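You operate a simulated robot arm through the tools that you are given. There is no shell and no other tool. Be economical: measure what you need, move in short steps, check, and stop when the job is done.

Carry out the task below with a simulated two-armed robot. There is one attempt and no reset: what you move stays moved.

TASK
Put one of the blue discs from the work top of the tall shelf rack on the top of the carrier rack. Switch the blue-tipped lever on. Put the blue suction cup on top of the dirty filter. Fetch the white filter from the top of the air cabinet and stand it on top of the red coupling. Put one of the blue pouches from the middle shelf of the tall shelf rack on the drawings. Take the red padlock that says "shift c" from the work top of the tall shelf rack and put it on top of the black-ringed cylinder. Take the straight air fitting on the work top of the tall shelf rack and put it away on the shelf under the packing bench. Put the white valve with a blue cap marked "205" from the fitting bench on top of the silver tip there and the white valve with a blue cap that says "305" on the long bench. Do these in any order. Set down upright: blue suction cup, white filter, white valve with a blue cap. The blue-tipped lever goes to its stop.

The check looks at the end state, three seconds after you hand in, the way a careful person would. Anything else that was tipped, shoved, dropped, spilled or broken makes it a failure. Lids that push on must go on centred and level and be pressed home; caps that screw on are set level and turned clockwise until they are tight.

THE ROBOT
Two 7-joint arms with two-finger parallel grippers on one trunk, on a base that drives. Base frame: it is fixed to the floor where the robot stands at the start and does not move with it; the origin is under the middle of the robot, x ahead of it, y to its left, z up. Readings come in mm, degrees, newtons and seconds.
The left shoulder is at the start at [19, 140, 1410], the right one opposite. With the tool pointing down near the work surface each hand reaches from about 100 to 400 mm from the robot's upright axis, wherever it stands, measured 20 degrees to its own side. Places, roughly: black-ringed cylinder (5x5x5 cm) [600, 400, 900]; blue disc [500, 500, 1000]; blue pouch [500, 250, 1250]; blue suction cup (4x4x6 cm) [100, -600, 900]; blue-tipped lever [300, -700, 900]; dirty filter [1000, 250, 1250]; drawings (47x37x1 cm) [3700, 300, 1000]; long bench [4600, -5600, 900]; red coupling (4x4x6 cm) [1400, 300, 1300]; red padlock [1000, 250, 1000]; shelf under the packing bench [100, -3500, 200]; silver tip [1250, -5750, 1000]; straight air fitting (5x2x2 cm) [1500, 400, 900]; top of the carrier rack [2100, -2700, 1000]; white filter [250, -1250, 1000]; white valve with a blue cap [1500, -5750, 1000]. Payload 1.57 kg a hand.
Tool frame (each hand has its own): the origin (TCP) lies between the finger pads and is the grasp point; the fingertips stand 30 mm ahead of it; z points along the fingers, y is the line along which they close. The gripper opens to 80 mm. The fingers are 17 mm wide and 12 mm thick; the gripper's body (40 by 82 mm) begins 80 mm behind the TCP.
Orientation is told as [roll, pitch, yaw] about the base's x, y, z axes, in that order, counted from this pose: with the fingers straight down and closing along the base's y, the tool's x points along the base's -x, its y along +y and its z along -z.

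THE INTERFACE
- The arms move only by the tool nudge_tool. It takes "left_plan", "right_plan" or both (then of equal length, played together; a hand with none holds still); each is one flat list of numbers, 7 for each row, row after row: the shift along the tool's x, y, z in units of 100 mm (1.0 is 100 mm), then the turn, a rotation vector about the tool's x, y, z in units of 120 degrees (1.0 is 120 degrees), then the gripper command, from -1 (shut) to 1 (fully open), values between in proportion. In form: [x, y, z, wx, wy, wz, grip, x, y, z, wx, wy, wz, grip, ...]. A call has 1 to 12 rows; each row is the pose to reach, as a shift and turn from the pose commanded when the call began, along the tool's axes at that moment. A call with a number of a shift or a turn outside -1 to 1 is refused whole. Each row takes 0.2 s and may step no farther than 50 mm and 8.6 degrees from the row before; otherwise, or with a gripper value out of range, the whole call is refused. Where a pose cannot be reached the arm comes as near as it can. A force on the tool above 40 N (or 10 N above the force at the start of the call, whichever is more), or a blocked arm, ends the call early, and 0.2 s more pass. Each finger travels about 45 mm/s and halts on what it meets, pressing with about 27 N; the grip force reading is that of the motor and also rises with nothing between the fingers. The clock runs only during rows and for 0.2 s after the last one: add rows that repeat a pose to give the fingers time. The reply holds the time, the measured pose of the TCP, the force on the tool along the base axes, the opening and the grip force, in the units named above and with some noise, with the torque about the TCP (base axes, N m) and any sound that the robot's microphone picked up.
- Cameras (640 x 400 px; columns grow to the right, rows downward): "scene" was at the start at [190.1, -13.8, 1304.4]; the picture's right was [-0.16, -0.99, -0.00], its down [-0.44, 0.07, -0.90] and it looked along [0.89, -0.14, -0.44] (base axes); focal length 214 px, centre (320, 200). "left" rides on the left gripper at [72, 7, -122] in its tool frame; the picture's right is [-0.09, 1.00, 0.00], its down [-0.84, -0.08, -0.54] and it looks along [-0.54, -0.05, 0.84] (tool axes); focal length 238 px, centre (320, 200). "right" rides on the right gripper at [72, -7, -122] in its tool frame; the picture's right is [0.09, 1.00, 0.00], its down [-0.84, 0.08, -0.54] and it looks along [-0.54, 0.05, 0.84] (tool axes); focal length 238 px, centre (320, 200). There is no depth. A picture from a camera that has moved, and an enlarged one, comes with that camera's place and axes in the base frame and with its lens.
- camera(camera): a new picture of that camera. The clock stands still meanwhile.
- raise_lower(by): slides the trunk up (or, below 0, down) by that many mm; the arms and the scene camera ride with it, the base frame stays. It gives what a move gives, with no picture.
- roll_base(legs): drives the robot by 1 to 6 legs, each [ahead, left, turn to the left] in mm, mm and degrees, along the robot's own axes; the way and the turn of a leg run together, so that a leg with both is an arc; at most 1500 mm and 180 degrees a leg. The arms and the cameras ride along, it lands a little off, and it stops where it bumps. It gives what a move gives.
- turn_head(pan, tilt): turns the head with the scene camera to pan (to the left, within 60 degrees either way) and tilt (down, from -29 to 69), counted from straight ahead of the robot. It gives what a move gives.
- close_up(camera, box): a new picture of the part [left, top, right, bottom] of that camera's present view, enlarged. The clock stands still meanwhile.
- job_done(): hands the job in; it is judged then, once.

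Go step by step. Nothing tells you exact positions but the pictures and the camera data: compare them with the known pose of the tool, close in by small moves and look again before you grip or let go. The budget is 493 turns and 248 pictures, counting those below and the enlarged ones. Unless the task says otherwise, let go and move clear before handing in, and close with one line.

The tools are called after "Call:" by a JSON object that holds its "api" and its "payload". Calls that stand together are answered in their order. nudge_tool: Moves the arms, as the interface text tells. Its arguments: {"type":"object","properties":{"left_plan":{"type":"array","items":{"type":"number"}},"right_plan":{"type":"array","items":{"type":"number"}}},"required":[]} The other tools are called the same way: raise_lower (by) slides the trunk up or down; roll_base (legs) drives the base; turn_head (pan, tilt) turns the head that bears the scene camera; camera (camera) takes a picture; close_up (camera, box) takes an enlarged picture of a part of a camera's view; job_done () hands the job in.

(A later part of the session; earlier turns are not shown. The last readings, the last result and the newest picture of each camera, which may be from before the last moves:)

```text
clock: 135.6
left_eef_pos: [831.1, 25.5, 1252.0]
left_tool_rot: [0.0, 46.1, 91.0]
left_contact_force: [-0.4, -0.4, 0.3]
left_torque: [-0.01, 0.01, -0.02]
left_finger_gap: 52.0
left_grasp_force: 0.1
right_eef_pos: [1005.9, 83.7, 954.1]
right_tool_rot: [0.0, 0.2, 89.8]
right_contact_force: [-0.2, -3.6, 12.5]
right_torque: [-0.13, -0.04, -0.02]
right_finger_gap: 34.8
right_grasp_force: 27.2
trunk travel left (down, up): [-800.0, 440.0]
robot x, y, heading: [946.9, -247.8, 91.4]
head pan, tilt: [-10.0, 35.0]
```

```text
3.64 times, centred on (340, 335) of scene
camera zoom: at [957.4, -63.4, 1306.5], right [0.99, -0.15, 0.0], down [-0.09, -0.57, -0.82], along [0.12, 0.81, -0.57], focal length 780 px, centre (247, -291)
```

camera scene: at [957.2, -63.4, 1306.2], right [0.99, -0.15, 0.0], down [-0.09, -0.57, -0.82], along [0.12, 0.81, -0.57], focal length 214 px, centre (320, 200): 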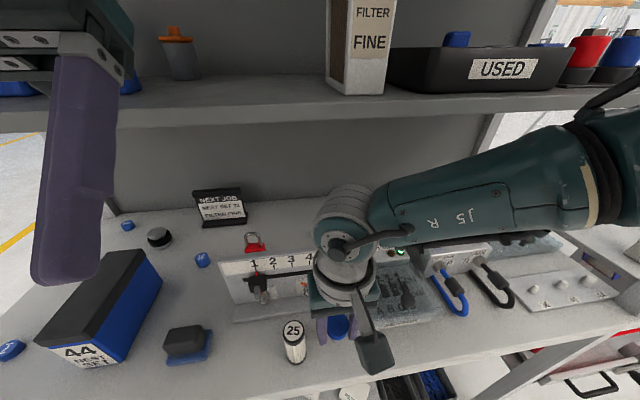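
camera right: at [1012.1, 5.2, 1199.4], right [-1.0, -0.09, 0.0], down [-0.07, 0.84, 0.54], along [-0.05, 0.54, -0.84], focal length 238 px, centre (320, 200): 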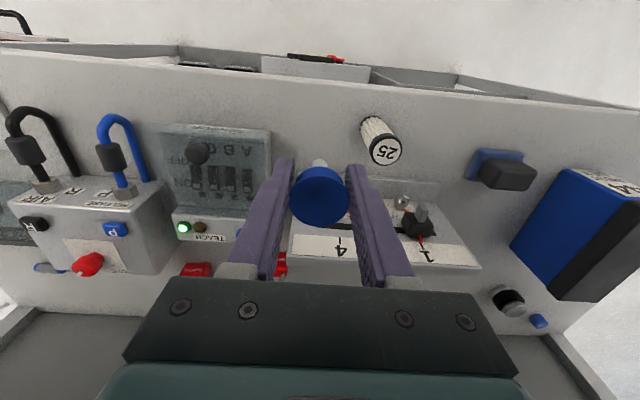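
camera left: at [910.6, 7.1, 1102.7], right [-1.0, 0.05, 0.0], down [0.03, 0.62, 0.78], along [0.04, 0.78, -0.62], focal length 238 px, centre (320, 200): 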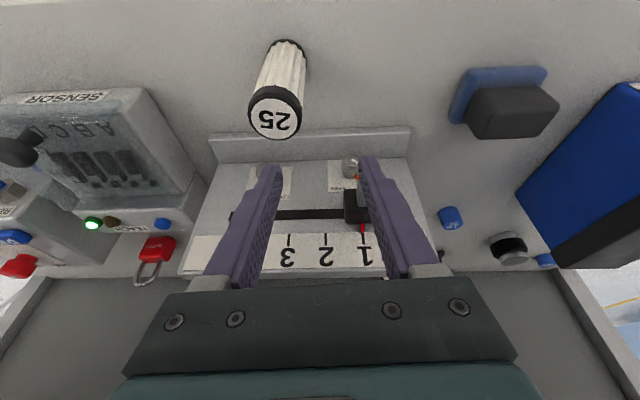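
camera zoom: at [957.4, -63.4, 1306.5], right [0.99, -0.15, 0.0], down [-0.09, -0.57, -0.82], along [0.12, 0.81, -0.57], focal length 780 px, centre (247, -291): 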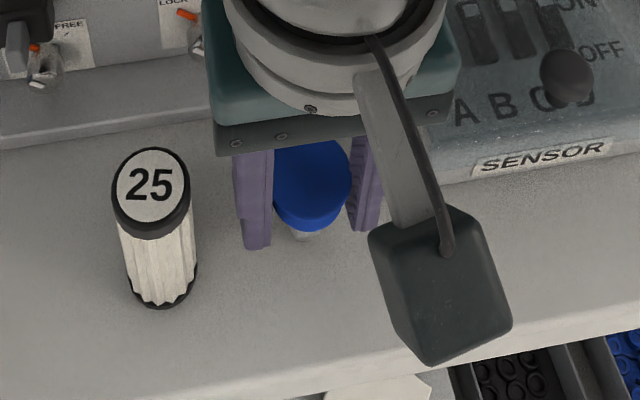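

The cup touches the work top (12 N). I release it and lift the hand clear.

Call:
{"api": "nudge_tool", "payload": {"right_plan": [0, 0, -0.01, 0, 0, 0, -0.1, 0, 0, -0.01, 0, 0, 0, 0.2, 0, 0, -0.01, 0, 0, 0, 0.45, 0, 0, -0.01, 0, 0, 0, 0.45]}}

Call:
{"api": "nudge_tool", "payload": {"right_plan": [0, 0, -0.2, 0, 0, 0, 0.45, 0, 0, -0.6, 0, 0, 0, 0.45, 0, 0, -1, 0, 0, 0, 0.45]}}

Call:
{"api": "camera", "payload": {"camera": "right"}}

```text
clock: 136.6
left_eef_pos: [831.0, 25.5, 1250.4]
left_tool_rot: [0.0, 46.1, 91.1]
left_contact_force: [-0.4, -0.1, 0.4]
left_torque: [0.02, 0.0, 0.03]
left_finger_gap: 52.0
left_grasp_force: 0.1
right_eef_pos: [1006.1, 84.8, 953.9]
right_tool_rot: [0.0, 0.2, 89.8]
right_contact_force: [-0.2, 0.0, 0.5]
right_torque: [0.01, 0.01, -0.01]
right_finger_gap: 58.0
right_grasp_force: 0.1
trunk travel left (down, up): [-800.0, 440.0]
robot x, y, heading: [943.5, -249.1, 91.5]
head pan, tilt: [-10.0, 35.0]
```

```text
clock: 137.4
left_eef_pos: [831.7, 24.3, 1249.6]
left_tool_rot: [-0.1, 46.2, 91.1]
left_contact_force: [0.5, 0.5, -0.3]
left_torque: [-0.01, 0.01, 0.01]
left_finger_gap: 52.0
left_grasp_force: 0.0
right_eef_pos: [1007.6, 84.0, 1053.8]
right_tool_rot: [-0.2, 0.3, 89.7]
right_contact_force: [-0.1, 0.0, 0.3]
right_torque: [0.04, -0.02, 0.0]
right_finger_gap: 58.1
right_grasp_force: 0.0
trunk travel left (down, up): [-800.0, 440.0]
robot x, y, heading: [944.9, -244.9, 91.1]
head pan, tilt: [-10.0, 35.0]
```

```text
169 pictures are left
camera right: at [1013.3, 12.7, 1176.6], right [-1.0, -0.09, 0.0], down [-0.07, 0.84, 0.54], along [-0.05, 0.54, -0.84], focal length 238 px, centre (320, 200)
```

right: 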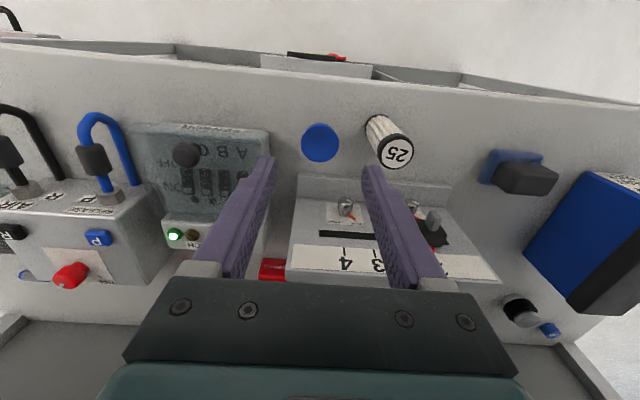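

The cup stands. I back off a little and turn the right hand to point forward and 30° down for a side grip.

Call:
{"api": "roll_base", "payload": {"legs": [[-130, 0, 0]]}}

Call:
{"api": "nudge_tool", "payload": {"right_plan": [0, 0, 0, 0, -0.07, 0, 0.45, 0, 0, 0, 0, -0.14, 0, 0.45, 0, 0, 0, 0, -0.21, 0, 0.45, 0, 0, 0, 0, -0.28, 0, 0.45, 0, 0, 0, 0, -0.35, 0, 0.45, 0, 0, 0, 0, -0.42, 0, 0.45, 0, 0, 0, 0, -0.49, 0, 0.45, 0, 0, 0, 0, -0.5, 0, 0.45]}}

Call:
{"api": "camera", "payload": {"camera": "right"}}

Call:
{"api": "camera", "payload": {"camera": "scene"}}

```text
clock: 138.7
left_eef_pos: [834.2, -105.0, 1250.3]
left_tool_rot: [0.0, 46.2, 91.2]
left_contact_force: [-0.6, -0.3, 0.5]
left_torque: [-0.03, -0.01, 0.0]
left_finger_gap: 51.9
left_grasp_force: 0.1
right_eef_pos: [1009.5, -46.1, 1055.4]
right_tool_rot: [0.0, 0.1, 89.9]
right_contact_force: [0.1, -0.6, 0.6]
right_torque: [-0.02, 0.03, -0.03]
right_finger_gap: 58.1
right_grasp_force: 0.1
trunk travel left (down, up): [-800.0, 440.0]
robot x, y, heading: [948.3, -378.7, 91.3]
head pan, tilt: [-10.0, 35.0]
```

```text
clock: 140.5
left_eef_pos: [833.1, -105.0, 1250.5]
left_tool_rot: [0.0, 46.1, 91.2]
left_contact_force: [-0.4, 0.0, -0.3]
left_torque: [0.02, 0.0, 0.0]
left_finger_gap: 52.2
left_grasp_force: 0.0
right_eef_pos: [986.7, -43.5, 1073.9]
right_tool_rot: [-0.4, -59.7, 89.8]
right_contact_force: [0.7, -0.1, 0.4]
right_torque: [0.01, 0.03, 0.03]
right_finger_gap: 57.9
right_grasp_force: 0.0
right hand out of reach, approached as far as the arm can: row 7, 8
trunk travel left (down, up): [-800.0, 440.0]
robot x, y, heading: [947.2, -379.0, 91.1]
head pan, tilt: [-10.0, 35.0]
```

```text
168 pictures are left
camera right: at [991.5, -185.9, 1072.3], right [-1.0, -0.04, -0.08], down [-0.08, -0.05, 1.0], along [-0.04, 1.0, 0.04], focal length 238 px, centre (320, 200)
```

right: 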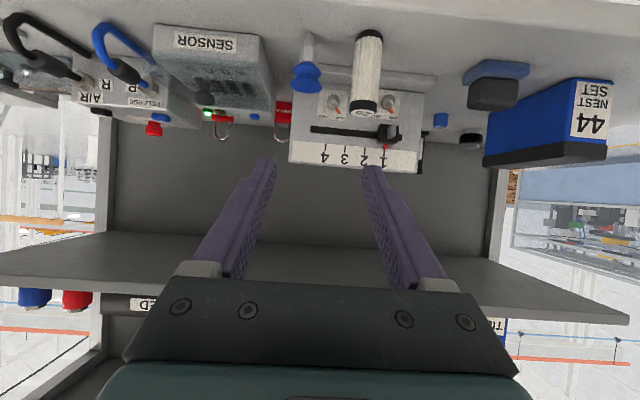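

```text
167 pictures are left
camera scene: at [960.1, -193.8, 1306.2], right [0.99, -0.15, 0.0], down [-0.09, -0.57, -0.82], along [0.12, 0.81, -0.57], focal length 214 px, centre (320, 200)
```

scene: 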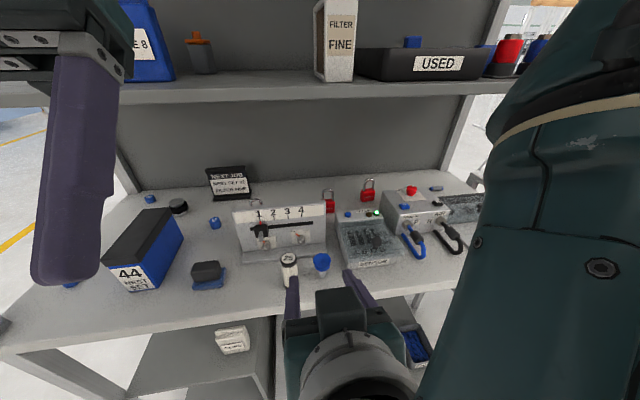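

Call:
{"api": "nudge_tool", "payload": {"left_plan": [0.24, 0, -0.23, 0, 0, 0, 0.3, 0.48, 0, -0.46, 0, 0, 0, 0.3, 0.72, 0, -0.69, 0, 0, 0, 0.3]}}

Call:
{"api": "raise_lower", "payload": {"by": -110}}

Call:
{"api": "nudge_tool", "payload": {"right_plan": [0, -0.1, 0, 0, 0, 0, 0.45, 0, -0.2, 0, 0, 0, 0, 0.45]}}

Call:
{"api": "camera", "payload": {"camera": "right"}}

```text
clock: 141.2
left_eef_pos: [832.6, -136.4, 1272.0]
left_tool_rot: [-0.7, 60.8, 91.4]
left_contact_force: [0.2, 0.6, -0.4]
left_torque: [0.0, -0.02, 0.02]
left_finger_gap: 52.1
left_grasp_force: 0.0
right_eef_pos: [985.6, -45.2, 1072.8]
right_tool_rot: [-0.5, -59.6, 89.9]
right_contact_force: [-0.6, -0.6, 0.1]
right_torque: [-0.03, 0.02, 0.02]
right_finger_gap: 58.3
right_grasp_force: 0.1
trunk travel left (down, up): [-800.0, 440.0]
robot x, y, heading: [946.2, -378.4, 91.1]
head pan, tilt: [-10.0, 35.0]
stopped in row 3 (left hand): the arm was blocked; the commanded pose is now the measured one
```

```text
clock: 142.7
left_eef_pos: [830.9, -136.7, 1163.0]
left_tool_rot: [-0.8, 60.7, 91.4]
left_contact_force: [0.4, 0.3, 0.1]
left_torque: [0.0, -0.01, -0.02]
left_finger_gap: 52.0
left_grasp_force: 0.2
right_eef_pos: [987.1, -43.9, 962.0]
right_tool_rot: [-0.5, -59.6, 89.9]
right_contact_force: [0.1, -0.4, -0.4]
right_torque: [0.02, 0.02, -0.02]
right_finger_gap: 58.2
right_grasp_force: 0.1
trunk travel left (down, up): [-690.0, 550.0]
robot x, y, heading: [949.1, -377.0, 91.5]
head pan, tilt: [-10.0, 35.0]
```

```text
clock: 143.2
left_eef_pos: [831.1, -136.7, 1162.2]
left_tool_rot: [-0.8, 60.7, 91.4]
left_contact_force: [0.7, 0.1, 0.8]
left_torque: [-0.02, 0.01, -0.03]
left_finger_gap: 52.2
left_grasp_force: 0.1
right_eef_pos: [995.9, -43.9, 971.5]
right_tool_rot: [-0.7, -59.3, 89.8]
right_contact_force: [-0.7, 0.5, 0.4]
right_torque: [0.02, 0.01, 0.0]
right_finger_gap: 58.0
right_grasp_force: 0.1
right hand out of reach, approached as far as the arm can: row 1, 2
trunk travel left (down, up): [-690.0, 550.0]
robot x, y, heading: [946.3, -379.9, 91.6]
head pan, tilt: [-10.0, 35.0]
```

```text
166 pictures are left
camera right: at [1000.5, -186.0, 971.0], right [-1.0, -0.03, -0.09], down [-0.08, -0.04, 1.0], along [-0.04, 1.0, 0.04], focal length 238 px, centre (320, 200)
```

right: 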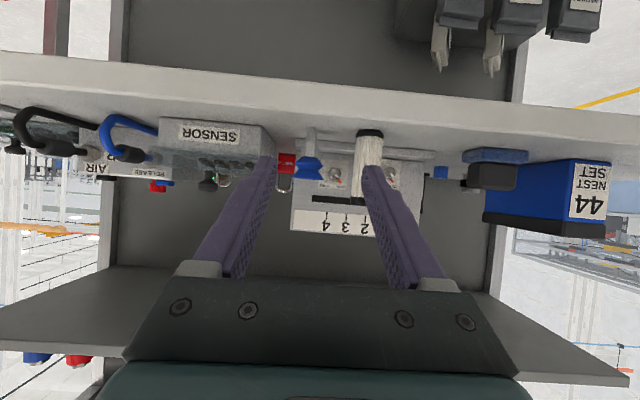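

The right hand needs to be farther out from the shoulder. I reach forward with the arm toward the cup, staying above and before it.

Call:
{"api": "nudge_tool", "payload": {"right_plan": [-0.05, -0.05, 0.3, 0, 0, 0, 0.45, -0.1, -0.11, 0.6, 0, 0, 0, 0.45, -0.1, -0.11, 0.6, 0.0, 0, 0, 0.45]}}

Call:
{"api": "camera", "payload": {"camera": "right"}}

Call:
{"api": "camera", "payload": {"camera": "scene"}}

```text
clock: 144.1
left_eef_pos: [832.3, -135.8, 1162.7]
left_tool_rot: [-0.8, 60.7, 91.3]
left_contact_force: [-0.3, -0.4, 0.3]
left_torque: [0.01, 0.0, 0.03]
left_finger_gap: 51.8
left_grasp_force: 0.0
right_eef_pos: [992.5, 15.5, 961.0]
right_tool_rot: [-0.9, -59.4, 89.9]
right_contact_force: [-0.3, -0.5, -0.3]
right_torque: [-0.01, 0.02, 0.02]
right_finger_gap: 58.0
right_grasp_force: 0.0
right hand out of reach, approached as far as the arm can: row 1, 2, 3
trunk travel left (down, up): [-690.0, 550.0]
robot x, y, heading: [950.7, -380.0, 91.4]
head pan, tilt: [-10.0, 35.0]
```

```text
165 pictures are left
camera right: at [996.7, -126.7, 960.5], right [-1.0, -0.03, -0.09], down [-0.09, -0.04, 1.0], along [-0.03, 1.0, 0.04], focal length 238 px, centre (320, 200)
```

right: 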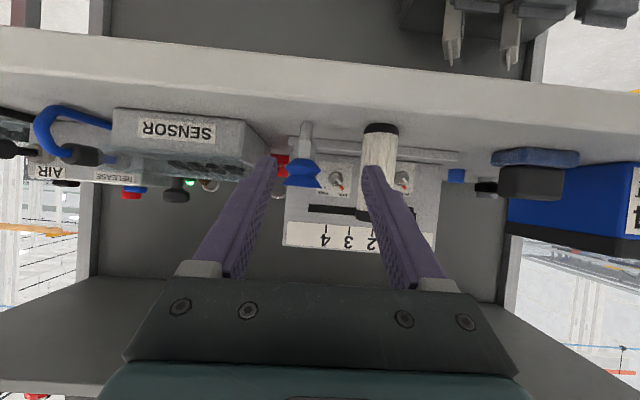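

```text
164 pictures are left
camera scene: at [960.0, -193.8, 1196.2], right [0.99, -0.15, 0.0], down [-0.09, -0.57, -0.82], along [0.12, 0.81, -0.57], focal length 214 px, centre (320, 200)
```

scene: 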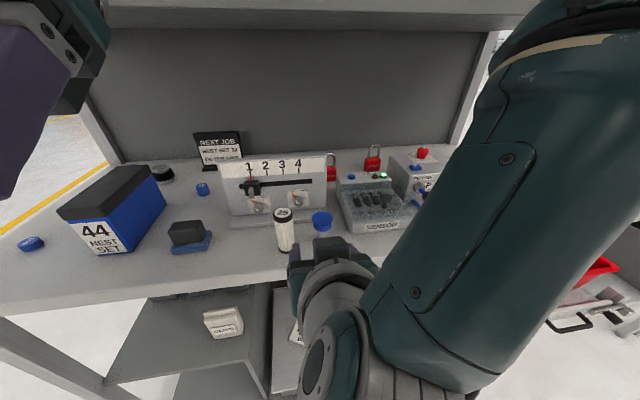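

Call:
{"api": "roll_base", "payload": {"legs": [[0, -70, 0]]}}

Call:
{"api": "nudge_tool", "payload": {"right_plan": [0, 0.2, 0, 0, 0, 0, 0.45, 0, 0.4, 0, 0, 0, 0, 0.45, 0, 0.52, 0, 0, 0, 0, 0.45]}}

Call:
{"api": "camera", "payload": {"camera": "right"}}

```text
clock: 145.1
left_eef_pos: [900.1, -134.7, 1162.3]
left_tool_rot: [-0.9, 60.7, 91.4]
left_contact_force: [1.0, 0.5, -0.6]
left_torque: [-0.02, -0.02, 0.0]
left_finger_gap: 51.6
left_grasp_force: 0.1
right_eef_pos: [1060.0, 16.3, 960.3]
right_tool_rot: [-0.9, -59.2, 89.8]
right_contact_force: [0.7, 0.8, 0.1]
right_torque: [0.01, -0.01, 0.03]
right_finger_gap: 57.8
right_grasp_force: 0.1
trunk travel left (down, up): [-690.0, 550.0]
robot x, y, heading: [1019.1, -377.1, 91.5]
head pan, tilt: [-10.0, 35.0]
```

```text
clock: 145.9
left_eef_pos: [900.3, -133.7, 1162.9]
left_tool_rot: [-0.8, 60.7, 91.4]
left_contact_force: [-0.3, -0.5, -0.3]
left_torque: [0.02, 0.01, 0.04]
left_finger_gap: 51.9
left_grasp_force: 0.1
right_eef_pos: [1010.2, 16.8, 960.6]
right_tool_rot: [-0.9, -59.4, 89.9]
right_contact_force: [0.1, -0.2, 0.3]
right_torque: [0.02, 0.0, 0.0]
right_finger_gap: 57.9
right_grasp_force: 0.1
trunk travel left (down, up): [-690.0, 550.0]
robot x, y, heading: [1020.2, -380.7, 91.7]
head pan, tilt: [-10.0, 35.0]
```

```text
163 pictures are left
camera right: at [1014.0, -124.6, 960.0], right [-1.0, -0.03, -0.09], down [-0.09, -0.04, 1.0], along [-0.03, 1.0, 0.04], focal length 238 px, centre (320, 200)
```

right: 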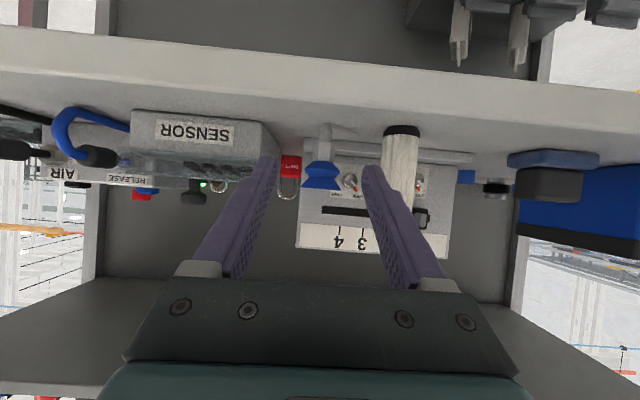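

Call:
{"api": "nudge_tool", "payload": {"right_plan": [-0.08, 0.02, 0.22, 0, 0, 0, 0.45, -0.17, 0.03, 0.44, 0, 0, 0, 0.45, -0.26, 0.04, 0.63, 0, 0, 0, 0.45]}}

Call:
{"api": "camera", "payload": {"camera": "right"}}

Call:
{"api": "close_up", "payload": {"camera": "scene", "box": [180, 180, 400, 320]}}

```text
clock: 146.7
left_eef_pos: [900.0, -134.4, 1162.9]
left_tool_rot: [-0.8, 60.7, 91.4]
left_contact_force: [-1.0, -0.1, -0.4]
left_torque: [0.02, 0.01, -0.01]
left_finger_gap: 51.8
left_grasp_force: 0.1
right_eef_pos: [1005.6, 84.2, 950.8]
right_tool_rot: [-0.8, -59.3, 89.8]
right_contact_force: [0.3, 0.5, -0.4]
right_torque: [-0.01, 0.01, -0.01]
right_finger_gap: 58.0
right_grasp_force: 0.0
trunk travel left (down, up): [-690.0, 550.0]
robot x, y, heading: [1016.5, -379.1, 91.4]
head pan, tilt: [-10.0, 35.0]
```

```text
162 pictures are left
camera right: at [1010.8, -56.8, 950.1], right [-1.0, -0.03, -0.09], down [-0.09, -0.04, 1.0], along [-0.03, 1.0, 0.04], focal length 238 px, centre (320, 200)
```

right: 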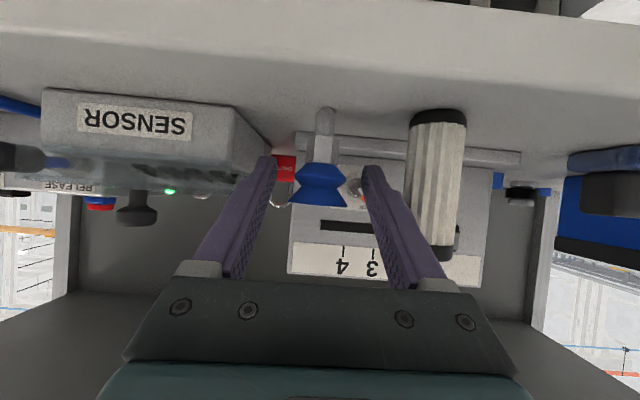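

```text
2.86 times, centred on (290, 250) of scene
camera zoom: at [1029.6, -192.3, 1196.2], right [0.99, -0.15, 0.0], down [-0.09, -0.57, -0.82], along [0.12, 0.81, -0.57], focal length 613 px, centre (406, 57)
```

zoom: 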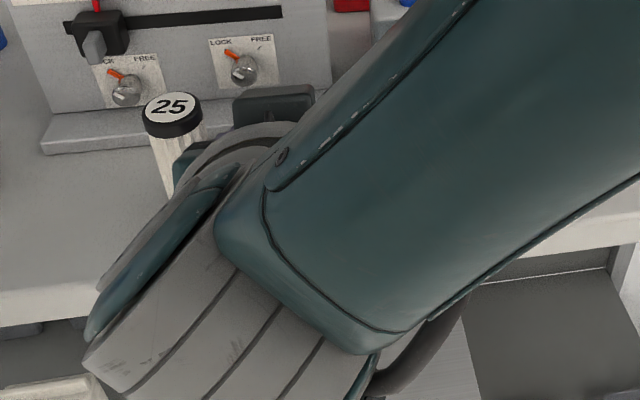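

Call:
{"api": "nudge_tool", "payload": {"right_plan": [0, 0, 0, 0, 0, 0, 0.1, 0, 0, 0, 0, 0, 0, -0.3, 0, 0, 0, 0, 0, 0, -1, 0, 0, 0, 0, 0, 0, -1]}}

Call:
{"api": "camera", "payload": {"camera": "right"}}

```text
clock: 147.7
left_eef_pos: [899.9, -133.9, 1162.2]
left_tool_rot: [-0.8, 60.7, 91.4]
left_contact_force: [1.2, -0.6, 0.2]
left_torque: [0.01, 0.03, 0.05]
left_finger_gap: 52.1
left_grasp_force: 0.1
right_eef_pos: [1006.9, 84.6, 949.5]
right_tool_rot: [-0.8, -59.3, 89.8]
right_contact_force: [0.2, -0.1, -0.4]
right_torque: [-0.01, 0.03, -0.02]
right_finger_gap: 35.2
right_grasp_force: 26.9
trunk travel left (down, up): [-690.0, 550.0]
robot x, y, heading: [1019.0, -383.7, 91.3]
head pan, tilt: [-10.0, 35.0]
```

```text
160 pictures are left
camera right: at [1010.9, -57.1, 950.0], right [-1.0, -0.03, -0.09], down [-0.09, -0.04, 1.0], along [-0.03, 1.0, 0.04], focal length 238 px, centre (320, 200)
```

right: 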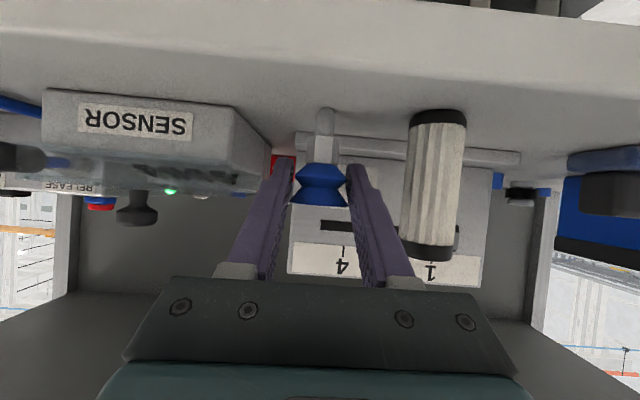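

Gripped from the side. I lift it with the trunk, back out, and then raise everything to shelf height.

Call:
{"api": "raise_lower", "payload": {"by": 40}}

Call:
{"api": "roll_base", "payload": {"legs": [[-220, -35, 0]]}}

Call:
{"api": "raise_lower", "payload": {"by": 180}}

Call:
{"api": "nudge_tool", "payload": {"right_plan": [-0.3, 0, -0.17, 0, 0, 0, -1, -0.6, 0, -0.34, 0, 0, 0, -1, -0.9, 0, -0.52, 0, 0, 0, -1]}}

Call:
{"api": "camera", "payload": {"camera": "scene"}}

```text
clock: 148.5
left_eef_pos: [900.6, -133.9, 1202.9]
left_tool_rot: [-0.8, 60.6, 91.4]
left_contact_force: [0.3, 0.3, 0.7]
left_torque: [0.0, 0.02, 0.0]
left_finger_gap: 51.7
left_grasp_force: 0.0
right_eef_pos: [1006.2, 84.4, 988.9]
right_tool_rot: [-0.9, -59.3, 89.9]
right_contact_force: [0.5, 0.1, -0.4]
right_torque: [0.0, 0.0, 0.01]
right_finger_gap: 35.4
right_grasp_force: 27.2
trunk travel left (down, up): [-730.0, 510.0]
robot x, y, heading: [1019.6, -377.7, 91.2]
head pan, tilt: [-10.0, 35.0]
```

```text
clock: 150.2
left_eef_pos: [941.6, -354.5, 1202.3]
left_tool_rot: [-0.8, 60.7, 91.3]
left_contact_force: [0.4, 0.5, 0.0]
left_torque: [0.01, -0.03, 0.02]
left_finger_gap: 51.9
left_grasp_force: 0.1
right_eef_pos: [1046.5, -136.4, 990.8]
right_tool_rot: [-0.8, -59.4, 89.8]
right_contact_force: [0.0, 0.0, 0.5]
right_torque: [-0.01, -0.02, 0.01]
right_finger_gap: 35.3
right_grasp_force: 27.0
trunk travel left (down, up): [-730.0, 510.0]
robot x, y, heading: [1059.6, -595.1, 91.6]
head pan, tilt: [-10.0, 35.0]
```

```text
clock: 152.2
left_eef_pos: [940.1, -355.4, 1381.3]
left_tool_rot: [-0.8, 60.7, 91.4]
left_contact_force: [0.0, -0.4, -0.2]
left_torque: [0.0, 0.01, -0.01]
left_finger_gap: 52.1
left_grasp_force: 0.0
right_eef_pos: [1047.1, -136.1, 1169.4]
right_tool_rot: [-0.7, -59.5, 89.8]
right_contact_force: [0.9, 0.1, -0.4]
right_torque: [-0.01, 0.02, 0.02]
right_finger_gap: 35.2
right_grasp_force: 26.8
trunk travel left (down, up): [-910.0, 330.0]
robot x, y, heading: [1058.8, -601.6, 91.0]
head pan, tilt: [-10.0, 35.0]
```

```text
clock: 153.0
left_eef_pos: [941.9, -355.1, 1382.1]
left_tool_rot: [-0.8, 60.7, 91.4]
left_contact_force: [0.1, 0.1, -0.3]
left_torque: [-0.05, 0.0, 0.04]
left_finger_gap: 52.0
left_grasp_force: 0.0
right_eef_pos: [1047.3, -136.3, 1274.0]
right_tool_rot: [-0.9, -59.3, 89.9]
right_contact_force: [0.6, -0.2, -0.5]
right_torque: [-0.01, -0.01, 0.02]
right_finger_gap: 35.4
right_grasp_force: 26.8
trunk travel left (down, up): [-910.0, 330.0]
robot x, y, heading: [1061.1, -598.3, 91.3]
head pan, tilt: [-10.0, 35.0]
```

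```text
159 pictures are left
camera scene: at [1069.4, -413.2, 1416.1], right [0.99, -0.15, 0.0], down [-0.09, -0.57, -0.82], along [0.12, 0.81, -0.57], focal length 214 px, centre (320, 200)
```

scene: 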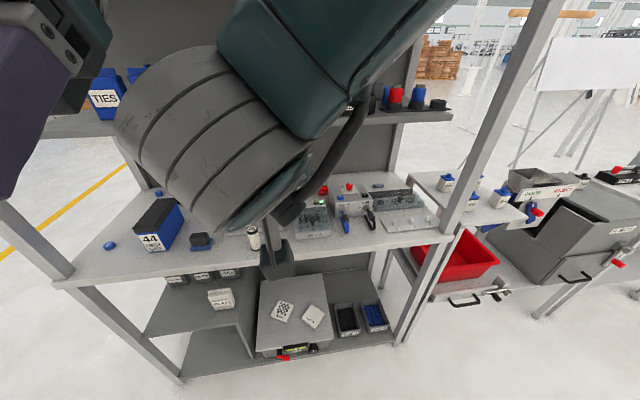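

Call:
{"api": "nudge_tool", "payload": {"right_plan": [-0.3, 0, -0.17, 0, 0, 0, -1, -0.6, 0, -0.34, 0, 0, 0, -1, -0.9, 0, -0.52, 0, 0, 0, -1]}}

Call:
{"api": "nudge_tool", "payload": {"right_plan": [-0.3, 0, -0.17, 0, 0, 0, -1, -0.55, 0, -0.32, 0, 0, 0, -1]}}

Call:
{"api": "camera", "payload": {"camera": "right"}}

Call:
{"api": "turn_head", "payload": {"pan": 10, "tilt": 5}}

Call:
{"api": "camera", "payload": {"camera": "scene"}}

```text
clock: 153.8
left_eef_pos: [940.1, -356.0, 1382.3]
left_tool_rot: [-0.8, 60.8, 91.3]
left_contact_force: [1.0, -0.5, 0.1]
left_torque: [0.05, 0.01, 0.02]
left_finger_gap: 52.1
left_grasp_force: 0.1
right_eef_pos: [1040.2, -175.1, 1297.2]
right_tool_rot: [-1.8, -49.0, 91.5]
right_contact_force: [-0.7, -0.4, 1.0]
right_torque: [-0.02, 0.0, 0.03]
right_finger_gap: 35.0
right_grasp_force: 27.7
trunk travel left (down, up): [-910.0, 330.0]
robot x, y, heading: [1060.6, -596.2, 91.0]
head pan, tilt: [-10.0, 35.0]
stopped in row 3 (right hand): the arm was blocked; the commanded pose is now the measured one
```

```text
clock: 154.6
left_eef_pos: [940.4, -356.4, 1382.6]
left_tool_rot: [-0.8, 60.8, 91.4]
left_contact_force: [-0.6, 0.7, 0.5]
left_torque: [0.0, -0.01, -0.03]
left_finger_gap: 51.8
left_grasp_force: 0.1
right_eef_pos: [1032.4, -194.4, 1302.4]
right_tool_rot: [-1.8, -40.8, 92.6]
right_contact_force: [0.1, 0.8, -0.4]
right_torque: [0.01, 0.02, 0.03]
right_finger_gap: 35.4
right_grasp_force: 27.0
trunk travel left (down, up): [-910.0, 330.0]
robot x, y, heading: [1059.8, -600.7, 91.4]
head pan, tilt: [-10.0, 35.0]
stopped in row 2 (right hand): the arm was blocked; the commanded pose is now the measured one
```

```text
158 pictures are left
camera right: at [1041.8, -328.3, 1346.8], right [-0.99, -0.09, -0.09], down [-0.11, 0.28, 0.95], along [-0.06, 0.96, -0.28], focal length 238 px, centre (320, 200)
```

right: 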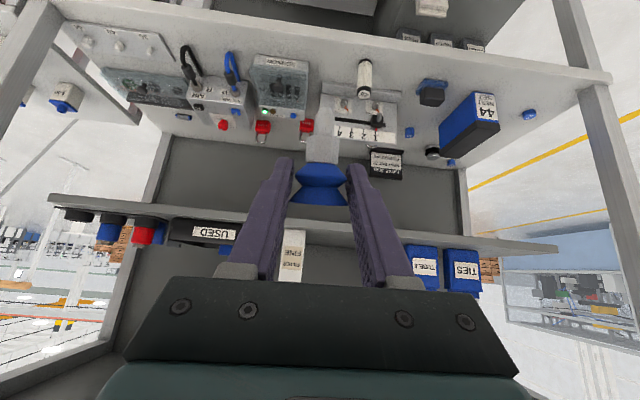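

```text
clock: 155.5
left_eef_pos: [941.7, -354.7, 1383.2]
left_tool_rot: [-0.8, 60.7, 91.5]
left_contact_force: [-0.7, 0.2, -0.4]
left_torque: [0.0, -0.01, 0.02]
left_finger_gap: 51.7
left_grasp_force: 0.0
right_eef_pos: [1033.1, -193.8, 1302.4]
right_tool_rot: [-2.1, -40.9, 92.6]
right_contact_force: [0.0, -0.1, 0.3]
right_torque: [0.0, 0.03, -0.01]
right_finger_gap: 35.3
right_grasp_force: 27.5
trunk travel left (down, up): [-910.0, 330.0]
robot x, y, heading: [1056.0, -598.8, 91.3]
head pan, tilt: [10.0, 5.0]
```

```text
157 pictures are left
camera scene: at [1038.1, -410.1, 1464.3], right [0.98, 0.19, 0.0], down [0.02, -0.09, -1.0], along [-0.19, 0.98, -0.09], focal length 214 px, centre (320, 200)
```

scene: 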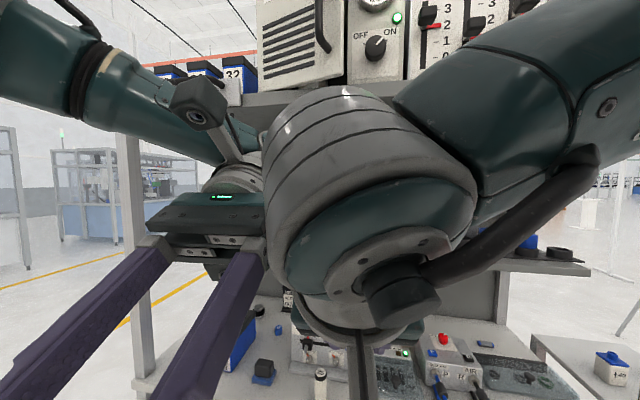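

The two hands are touching each other. I move the left hand away to the left and re-level the right hand.

Call:
{"api": "nudge_tool", "payload": {"left_plan": [0, 0.3, 0, 0, 0, 0, 0.3, -0.1, 0.6, 0.1, 0, 0, 0, 0.3, -0.2, 0.9, 0.2, 0, 0, 0, 0.3]}}

Call:
{"api": "nudge_tool", "payload": {"right_plan": [0, 0, 0, -0.005, -0.07, 0.005, -1, 0, 0, 0, -0.01, -0.14, 0.01, -1, 0, 0, 0, -0.012, -0.153, 0.016, -1]}}

Call:
{"api": "camera", "payload": {"camera": "scene"}}

```text
clock: 156.3
left_eef_pos: [849.8, -367.3, 1355.6]
left_tool_rot: [-1.0, 60.7, 91.3]
left_contact_force: [0.2, -0.9, -0.6]
left_torque: [-0.01, 0.02, 0.0]
left_finger_gap: 52.2
left_grasp_force: 0.1
right_eef_pos: [1034.8, -194.5, 1301.6]
right_tool_rot: [-2.0, -40.8, 92.7]
right_contact_force: [0.2, 0.5, -0.8]
right_torque: [-0.04, -0.05, -0.02]
right_finger_gap: 35.1
right_grasp_force: 27.0
trunk travel left (down, up): [-910.0, 330.0]
robot x, y, heading: [1057.4, -595.5, 91.1]
head pan, tilt: [10.0, 5.0]
```

```text
clock: 157.1
left_eef_pos: [850.3, -366.5, 1355.4]
left_tool_rot: [-0.7, 60.8, 91.4]
left_contact_force: [-0.1, -0.1, -0.6]
left_torque: [0.0, 0.0, -0.04]
left_finger_gap: 52.0
left_grasp_force: 0.0
right_eef_pos: [1033.9, -193.8, 1302.0]
right_tool_rot: [1.8, -59.4, 89.5]
right_contact_force: [0.6, 0.3, 0.5]
right_torque: [-0.01, 0.0, 0.04]
right_finger_gap: 35.1
right_grasp_force: 27.2
trunk travel left (down, up): [-910.0, 330.0]
robot x, y, heading: [1055.5, -598.3, 91.5]
head pan, tilt: [10.0, 5.0]
```

```text
156 pictures are left
camera scene: at [1038.1, -410.1, 1464.4], right [0.98, 0.2, 0.0], down [0.02, -0.09, -1.0], along [-0.19, 0.98, -0.09], focal length 214 px, centre (320, 200)
```

scene: 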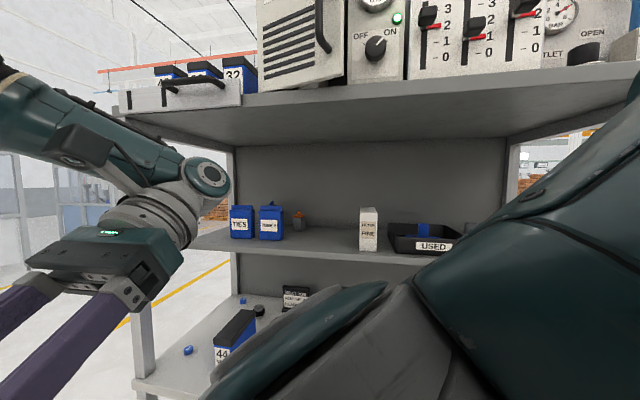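

Call:
{"api": "nudge_tool", "payload": {"right_plan": [-0.3, 0, -0.17, 0.011, 0, 0, -1, -0.6, 0, -0.34, 0.022, 0, 0, -1, -0.86, 0, -0.51, 0.022, 0, 0, -1]}}

Call:
{"api": "nudge_tool", "payload": {"right_plan": [-0.2, 0, -0.12, 0, 0, 0, -1, -0.34, 0, -0.2, 0, 0, 0, -1]}}

Call:
{"api": "camera", "payload": {"camera": "right"}}

```text
clock: 157.9
left_eef_pos: [852.2, -367.5, 1353.8]
left_tool_rot: [-0.7, 60.8, 91.4]
left_contact_force: [0.8, -0.1, -0.6]
left_torque: [0.0, 0.0, 0.01]
left_finger_gap: 51.7
left_grasp_force: 0.1
right_eef_pos: [1037.4, -224.7, 1317.6]
right_tool_rot: [-2.5, -49.0, 90.7]
right_contact_force: [-0.4, -0.7, -0.1]
right_torque: [0.02, -0.02, 0.01]
right_finger_gap: 34.8
right_grasp_force: 26.7
trunk travel left (down, up): [-910.0, 330.0]
robot x, y, heading: [1058.9, -600.4, 91.4]
head pan, tilt: [10.0, 5.0]
stopped in row 3 (right hand): the arm was blocked; the commanded pose is now the measured one
```

```text
clock: 158.7
left_eef_pos: [851.1, -367.3, 1354.7]
left_tool_rot: [-0.8, 60.8, 91.4]
left_contact_force: [0.3, 0.0, -0.3]
left_torque: [0.03, 0.0, 0.01]
left_finger_gap: 52.1
left_grasp_force: 0.0
right_eef_pos: [1036.0, -241.1, 1315.7]
right_tool_rot: [-3.3, -42.7, 91.5]
right_contact_force: [-0.6, -0.6, -0.7]
right_torque: [-0.03, 0.02, 0.01]
right_finger_gap: 35.1
right_grasp_force: 27.7
trunk travel left (down, up): [-910.0, 330.0]
robot x, y, heading: [1059.3, -598.7, 91.3]
head pan, tilt: [10.0, 5.0]
stopped in row 2 (right hand): the arm was blocked; the commanded pose is now the measured one
```

```text
155 pictures are left
camera right: at [1038.3, -376.8, 1356.9], right [-0.99, -0.06, -0.1], down [-0.11, 0.25, 0.96], along [-0.03, 0.97, -0.25], focal length 238 px, centre (320, 200)
```

right: 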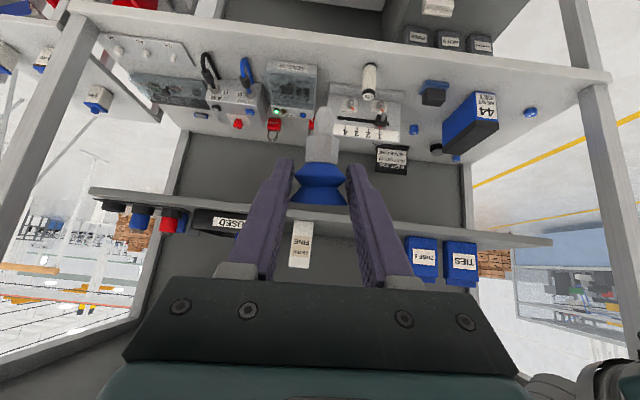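

The raised wrist runs into the head. I move the hand forward first, away from the head, then lift.

Call:
{"api": "nudge_tool", "payload": {"right_plan": [0, 0, 0.3, -0.004, -0.05, 0.004, -1, 0.05, 0, 0.6, -0.007, -0.1, 0.007, -1, 0.1, 0, 0.95, -0.011, -0.138, 0.01, -1]}}

Call:
{"api": "nudge_tool", "payload": {"right_plan": [-0.25, 0, 0.35, 0, 0, 0, -1, -0.5, 0, 0.7, 0, 0, 0, -1, -0.6, 0, 0.8, 0, 0, 0, -1]}}

```text
clock: 159.5
left_eef_pos: [851.5, -367.3, 1355.1]
left_tool_rot: [-0.9, 60.7, 91.5]
left_contact_force: [1.1, 0.0, -0.1]
left_torque: [0.01, 0.04, -0.04]
left_finger_gap: 52.1
left_grasp_force: 0.1
right_eef_pos: [1036.9, -184.6, 1241.4]
right_tool_rot: [-0.9, -59.5, 90.7]
right_contact_force: [0.0, 0.0, -0.1]
right_torque: [0.01, -0.01, 0.0]
right_finger_gap: 34.9
right_grasp_force: 27.0
trunk travel left (down, up): [-910.0, 330.0]
robot x, y, heading: [1059.5, -593.2, 91.4]
head pan, tilt: [10.0, 5.0]
```

```text
clock: 160.3
left_eef_pos: [851.1, -366.8, 1355.3]
left_tool_rot: [-0.9, 60.7, 91.4]
left_contact_force: [0.4, 0.2, -0.3]
left_torque: [-0.01, -0.01, 0.02]
left_finger_gap: 51.8
left_grasp_force: 0.1
right_eef_pos: [1038.2, -85.9, 1252.0]
right_tool_rot: [-1.2, -59.4, 90.8]
right_contact_force: [0.0, -0.4, 0.1]
right_torque: [0.0, 0.03, 0.01]
right_finger_gap: 35.0
right_grasp_force: 27.5
trunk travel left (down, up): [-910.0, 330.0]
robot x, y, heading: [1056.0, -598.8, 91.3]
head pan, tilt: [10.0, 5.0]
```

Call:
{"api": "nudge_tool", "payload": {"right_plan": [-0.3, 0, -0.17, 0, 0, 0, -1, -0.6, 0, -0.34, 0, 0, 0, -1, -0.86, 0, -0.51, 0, 0, 0, -1]}}

Call:
{"api": "nudge_tool", "payload": {"right_plan": [-0.3, 0, -0.17, 0, 0, 0, -1, -0.6, 0, -0.34, 0, 0, 0, -1, -0.7, 0, -0.42, 0, 0, 0, -1]}}

Call:
{"api": "camera", "payload": {"camera": "right"}}

Call:
{"api": "camera", "payload": {"camera": "scene"}}

```text
clock: 161.1
left_eef_pos: [851.6, -367.4, 1353.9]
left_tool_rot: [-0.8, 60.8, 91.4]
left_contact_force: [0.1, 0.1, -0.2]
left_torque: [-0.03, -0.01, 0.01]
left_finger_gap: 52.1
left_grasp_force: 0.2
right_eef_pos: [1033.5, -94.0, 1335.9]
right_tool_rot: [-1.7, -57.4, 91.7]
right_contact_force: [-0.9, -0.3, -1.0]
right_torque: [0.01, 0.01, -0.04]
right_finger_gap: 35.1
right_grasp_force: 27.0
trunk travel left (down, up): [-910.0, 330.0]
robot x, y, heading: [1057.7, -598.9, 91.2]
head pan, tilt: [10.0, 5.0]
```

```text
clock: 161.7
left_eef_pos: [850.4, -367.4, 1355.2]
left_tool_rot: [-0.8, 60.9, 91.4]
left_contact_force: [0.0, 0.4, 0.2]
left_torque: [0.02, 0.01, 0.03]
left_finger_gap: 52.2
left_grasp_force: 0.0
right_eef_pos: [1029.7, -118.7, 1329.1]
right_tool_rot: [-1.4, -48.9, 92.0]
right_contact_force: [0.3, 0.5, 0.0]
right_torque: [-0.02, 0.02, -0.02]
right_finger_gap: 35.0
right_grasp_force: 27.4
trunk travel left (down, up): [-910.0, 330.0]
robot x, y, heading: [1057.3, -599.3, 91.5]
head pan, tilt: [10.0, 5.0]
stopped in row 3 (right hand): the arm was blocked; the commanded pose is now the measured one
```

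```text
154 pictures are left
camera right: at [1039.2, -257.0, 1353.3], right [-0.99, -0.08, -0.09], down [-0.1, 0.14, 0.99], along [-0.06, 0.99, -0.15], focal length 238 px, centre (320, 200)
```

right: 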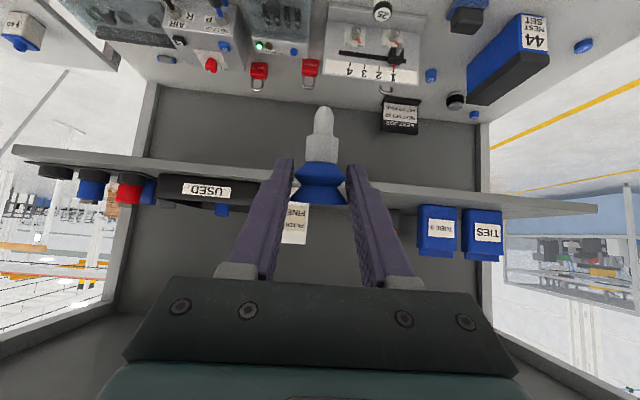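

```text
153 pictures are left
camera scene: at [1038.1, -410.2, 1464.3], right [0.98, 0.2, 0.0], down [0.02, -0.09, -1.0], along [-0.19, 0.98, -0.09], focal length 214 px, centre (320, 200)
```

scene: 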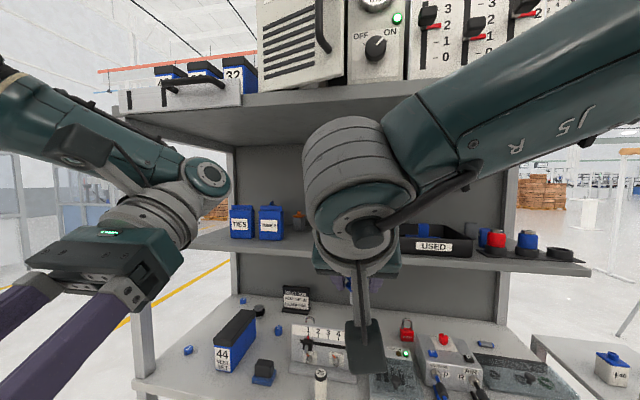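

Call:
{"api": "nudge_tool", "payload": {"right_plan": [0.05, 0, 0.2, 0.003, -0.04, 0, -1, 0.1, 0, 0.4, 0.005, -0.086, 0, -1, 0.1, 0, 0.5, 0.005, -0.086, 0, -1]}}

Call:
{"api": "raise_lower", "payload": {"by": 140}}

Call:
{"api": "camera", "payload": {"camera": "right"}}

Call:
{"api": "camera", "payload": {"camera": "scene"}}

```text
clock: 162.5
left_eef_pos: [851.2, -367.1, 1354.5]
left_tool_rot: [-0.9, 60.8, 91.5]
left_contact_force: [0.6, 0.5, -0.9]
left_torque: [-0.02, 0.0, 0.0]
left_finger_gap: 51.9
left_grasp_force: 0.1
right_eef_pos: [1031.4, -86.1, 1287.7]
right_tool_rot: [-2.6, -59.4, 92.6]
right_contact_force: [-0.4, 0.1, 0.7]
right_torque: [0.01, 0.02, -0.01]
right_finger_gap: 34.9
right_grasp_force: 26.9
trunk travel left (down, up): [-910.0, 330.0]
robot x, y, heading: [1058.6, -593.6, 91.4]
head pan, tilt: [10.0, 5.0]
```

```text
clock: 164.2
left_eef_pos: [851.4, -367.4, 1495.0]
left_tool_rot: [-0.9, 60.9, 91.4]
left_contact_force: [0.2, -0.2, 0.6]
left_torque: [0.0, 0.0, 0.02]
left_finger_gap: 52.0
left_grasp_force: 0.0
right_eef_pos: [1030.9, -85.8, 1427.4]
right_tool_rot: [-2.7, -59.3, 92.7]
right_contact_force: [-0.1, 0.0, -0.7]
right_torque: [0.01, -0.01, -0.05]
right_finger_gap: 34.9
right_grasp_force: 27.1
trunk travel left (down, up): [-1050.0, 190.0]
robot x, y, heading: [1057.5, -598.1, 91.4]
head pan, tilt: [10.0, 5.0]
```

```text
152 pictures are left
camera right: at [1038.6, -228.0, 1427.5], right [-0.99, -0.05, -0.1], down [-0.1, -0.04, 0.99], along [-0.06, 1.0, 0.04], focal length 238 px, centre (320, 200)
```

right: 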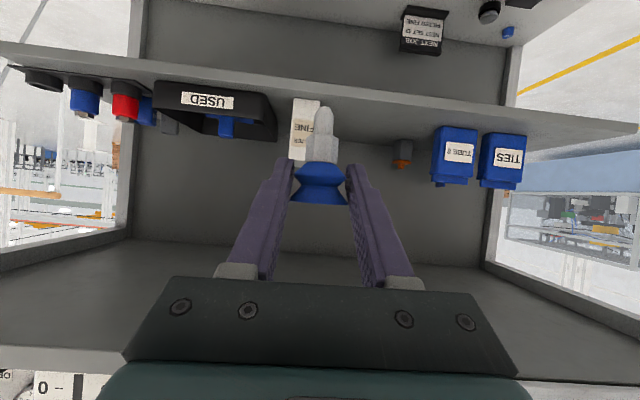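

```text
151 pictures are left
camera scene: at [1038.1, -410.2, 1604.3], right [0.98, 0.2, 0.0], down [0.02, -0.09, -1.0], along [-0.19, 0.98, -0.09], focal length 214 px, centre (320, 200)
```

scene: 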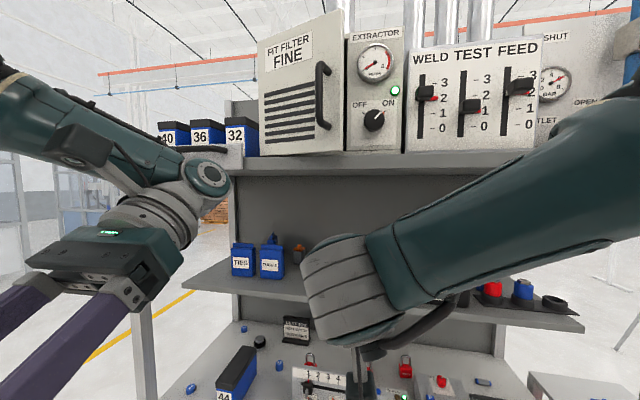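

The cup's stem hangs about 15 mm above the box top. Before driving in, I lower the left hand so it will not meet the upper shelf, and true up the right hand.

Call:
{"api": "nudge_tool", "payload": {"left_plan": [-0.25, 0, 0.31, 0, 0, 0, 0.3, -0.5, 0, 0.62, 0, 0, 0, 0.3, -0.75, 0, 0.95, 0, 0, 0, 0.3], "right_plan": [0, 0, 0, 0.002, 0, 0.006, -1, 0, 0, 0, 0.004, 0, 0.012, -1, 0, 0, 0, 0.004, 0, 0.012, -1]}}

Call:
{"api": "roll_base", "payload": {"legs": [[200, 0, 0]]}}

Call:
{"api": "camera", "payload": {"camera": "right"}}

```text
clock: 165.0
left_eef_pos: [852.7, -414.9, 1383.8]
left_tool_rot: [-0.8, 60.6, 91.5]
left_contact_force: [-0.3, 0.0, 0.5]
left_torque: [-0.01, 0.01, -0.01]
left_finger_gap: 52.1
left_grasp_force: 0.1
right_eef_pos: [1030.1, -87.1, 1427.0]
right_tool_rot: [-0.7, -59.5, 89.9]
right_contact_force: [-0.4, -0.1, -0.6]
right_torque: [-0.01, 0.03, -0.02]
right_finger_gap: 34.9
right_grasp_force: 27.4
trunk travel left (down, up): [-1050.0, 190.0]
robot x, y, heading: [1058.9, -598.4, 91.2]
head pan, tilt: [10.0, 5.0]
```

```text
clock: 166.6
left_eef_pos: [847.9, -216.5, 1383.1]
left_tool_rot: [-0.8, 60.8, 91.3]
left_contact_force: [-0.3, 0.8, -0.8]
left_torque: [-0.01, -0.01, 0.01]
left_finger_gap: 52.1
left_grasp_force: 0.1
right_eef_pos: [1026.9, 111.1, 1428.1]
right_tool_rot: [-0.7, -59.4, 89.9]
right_contact_force: [-0.2, 0.7, -0.4]
right_torque: [0.0, -0.01, -0.01]
right_finger_gap: 34.8
right_grasp_force: 27.1
trunk travel left (down, up): [-1050.0, 190.0]
robot x, y, heading: [1055.1, -401.8, 91.2]
head pan, tilt: [10.0, 5.0]
```

```text
150 pictures are left
camera right: at [1032.0, -30.3, 1427.2], right [-1.0, -0.03, -0.09], down [-0.08, -0.04, 1.0], along [-0.04, 1.0, 0.04], focal length 238 px, centre (320, 200)
```

right: 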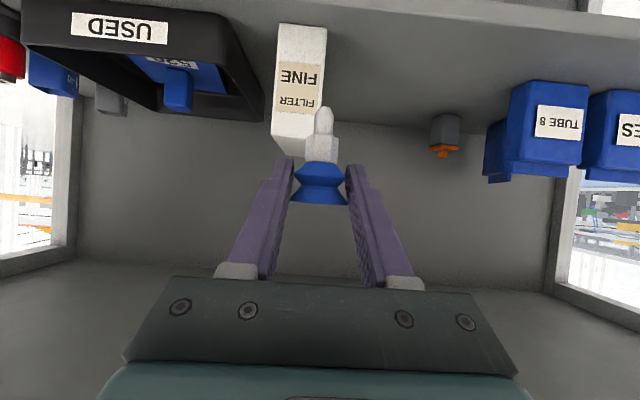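

Call:
{"api": "roll_base", "payload": {"legs": [[145, -22, 0]]}}

Call:
{"api": "camera", "payload": {"camera": "right"}}

Call:
{"api": "camera", "payload": {"camera": "scene"}}

```text
clock: 167.9
left_eef_pos: [870.0, -93.6, 1382.5]
left_tool_rot: [-0.8, 61.0, 90.8]
left_contact_force: [-0.3, -1.5, 0.0]
left_torque: [0.0, -0.01, 0.03]
left_finger_gap: 52.0
left_grasp_force: 0.0
right_eef_pos: [1038.6, 225.8, 1420.4]
right_tool_rot: [-0.9, -58.6, 91.2]
right_contact_force: [-0.5, 1.0, 2.5]
right_torque: [0.06, 0.01, -0.02]
right_finger_gap: 31.2
right_grasp_force: 27.3
trunk travel left (down, up): [-1050.0, 190.0]
robot x, y, heading: [1073.2, -276.5, 91.0]
head pan, tilt: [10.0, 5.0]
stopped in leg 1: the robot was blocked; the commanded pose is now the measured one
```

```text
149 pictures are left
camera right: at [1046.3, 83.7, 1422.4], right [-0.99, -0.06, -0.09], down [-0.09, -0.03, 1.0], along [-0.06, 1.0, 0.02], focal length 238 px, centre (320, 200)
```

right: 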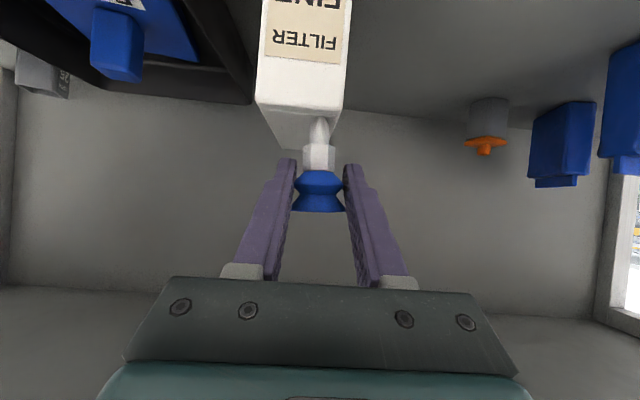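

```text
148 pictures are left
camera scene: at [1053.9, -89.1, 1603.4], right [0.98, 0.19, 0.0], down [0.02, -0.09, -1.0], along [-0.19, 0.98, -0.09], focal length 214 px, centre (320, 200)
```

scene: 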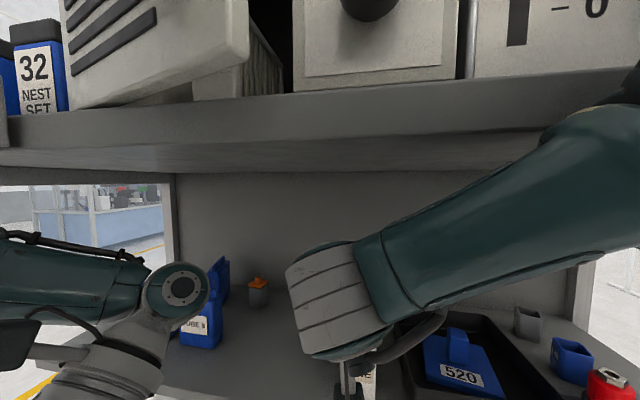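

The base stopped early; I look up to see whether I touched something on the top shelf.

Call:
{"api": "turn_head", "payload": {"pan": 15, "tilt": -25}}

Call:
{"api": "camera", "payload": {"camera": "scene"}}

```text
clock: 168.9
left_eef_pos: [868.3, -95.0, 1382.8]
left_tool_rot: [-0.7, 61.3, 90.9]
left_contact_force: [1.0, 0.5, -0.3]
left_torque: [-0.03, -0.03, 0.01]
left_finger_gap: 52.0
left_grasp_force: 0.0
right_eef_pos: [1038.6, 225.2, 1420.9]
right_tool_rot: [-0.7, -58.6, 91.2]
right_contact_force: [0.3, 0.3, 2.2]
right_torque: [-0.01, -0.03, -0.02]
right_finger_gap: 31.0
right_grasp_force: 26.9
trunk travel left (down, up): [-1050.0, 190.0]
robot x, y, heading: [1071.7, -277.5, 90.8]
head pan, tilt: [15.0, -25.0]
```

```text
147 pictures are left
camera scene: at [1051.7, -111.0, 1646.9], right [0.96, 0.27, 0.0], down [-0.11, 0.4, -0.91], along [-0.25, 0.87, 0.42], focal length 214 px, centre (320, 200)
```

scene: 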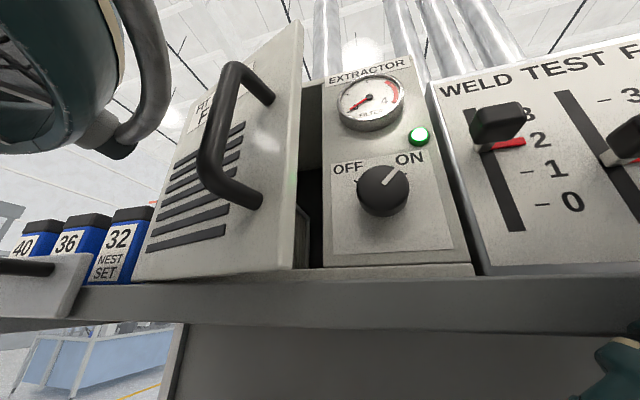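

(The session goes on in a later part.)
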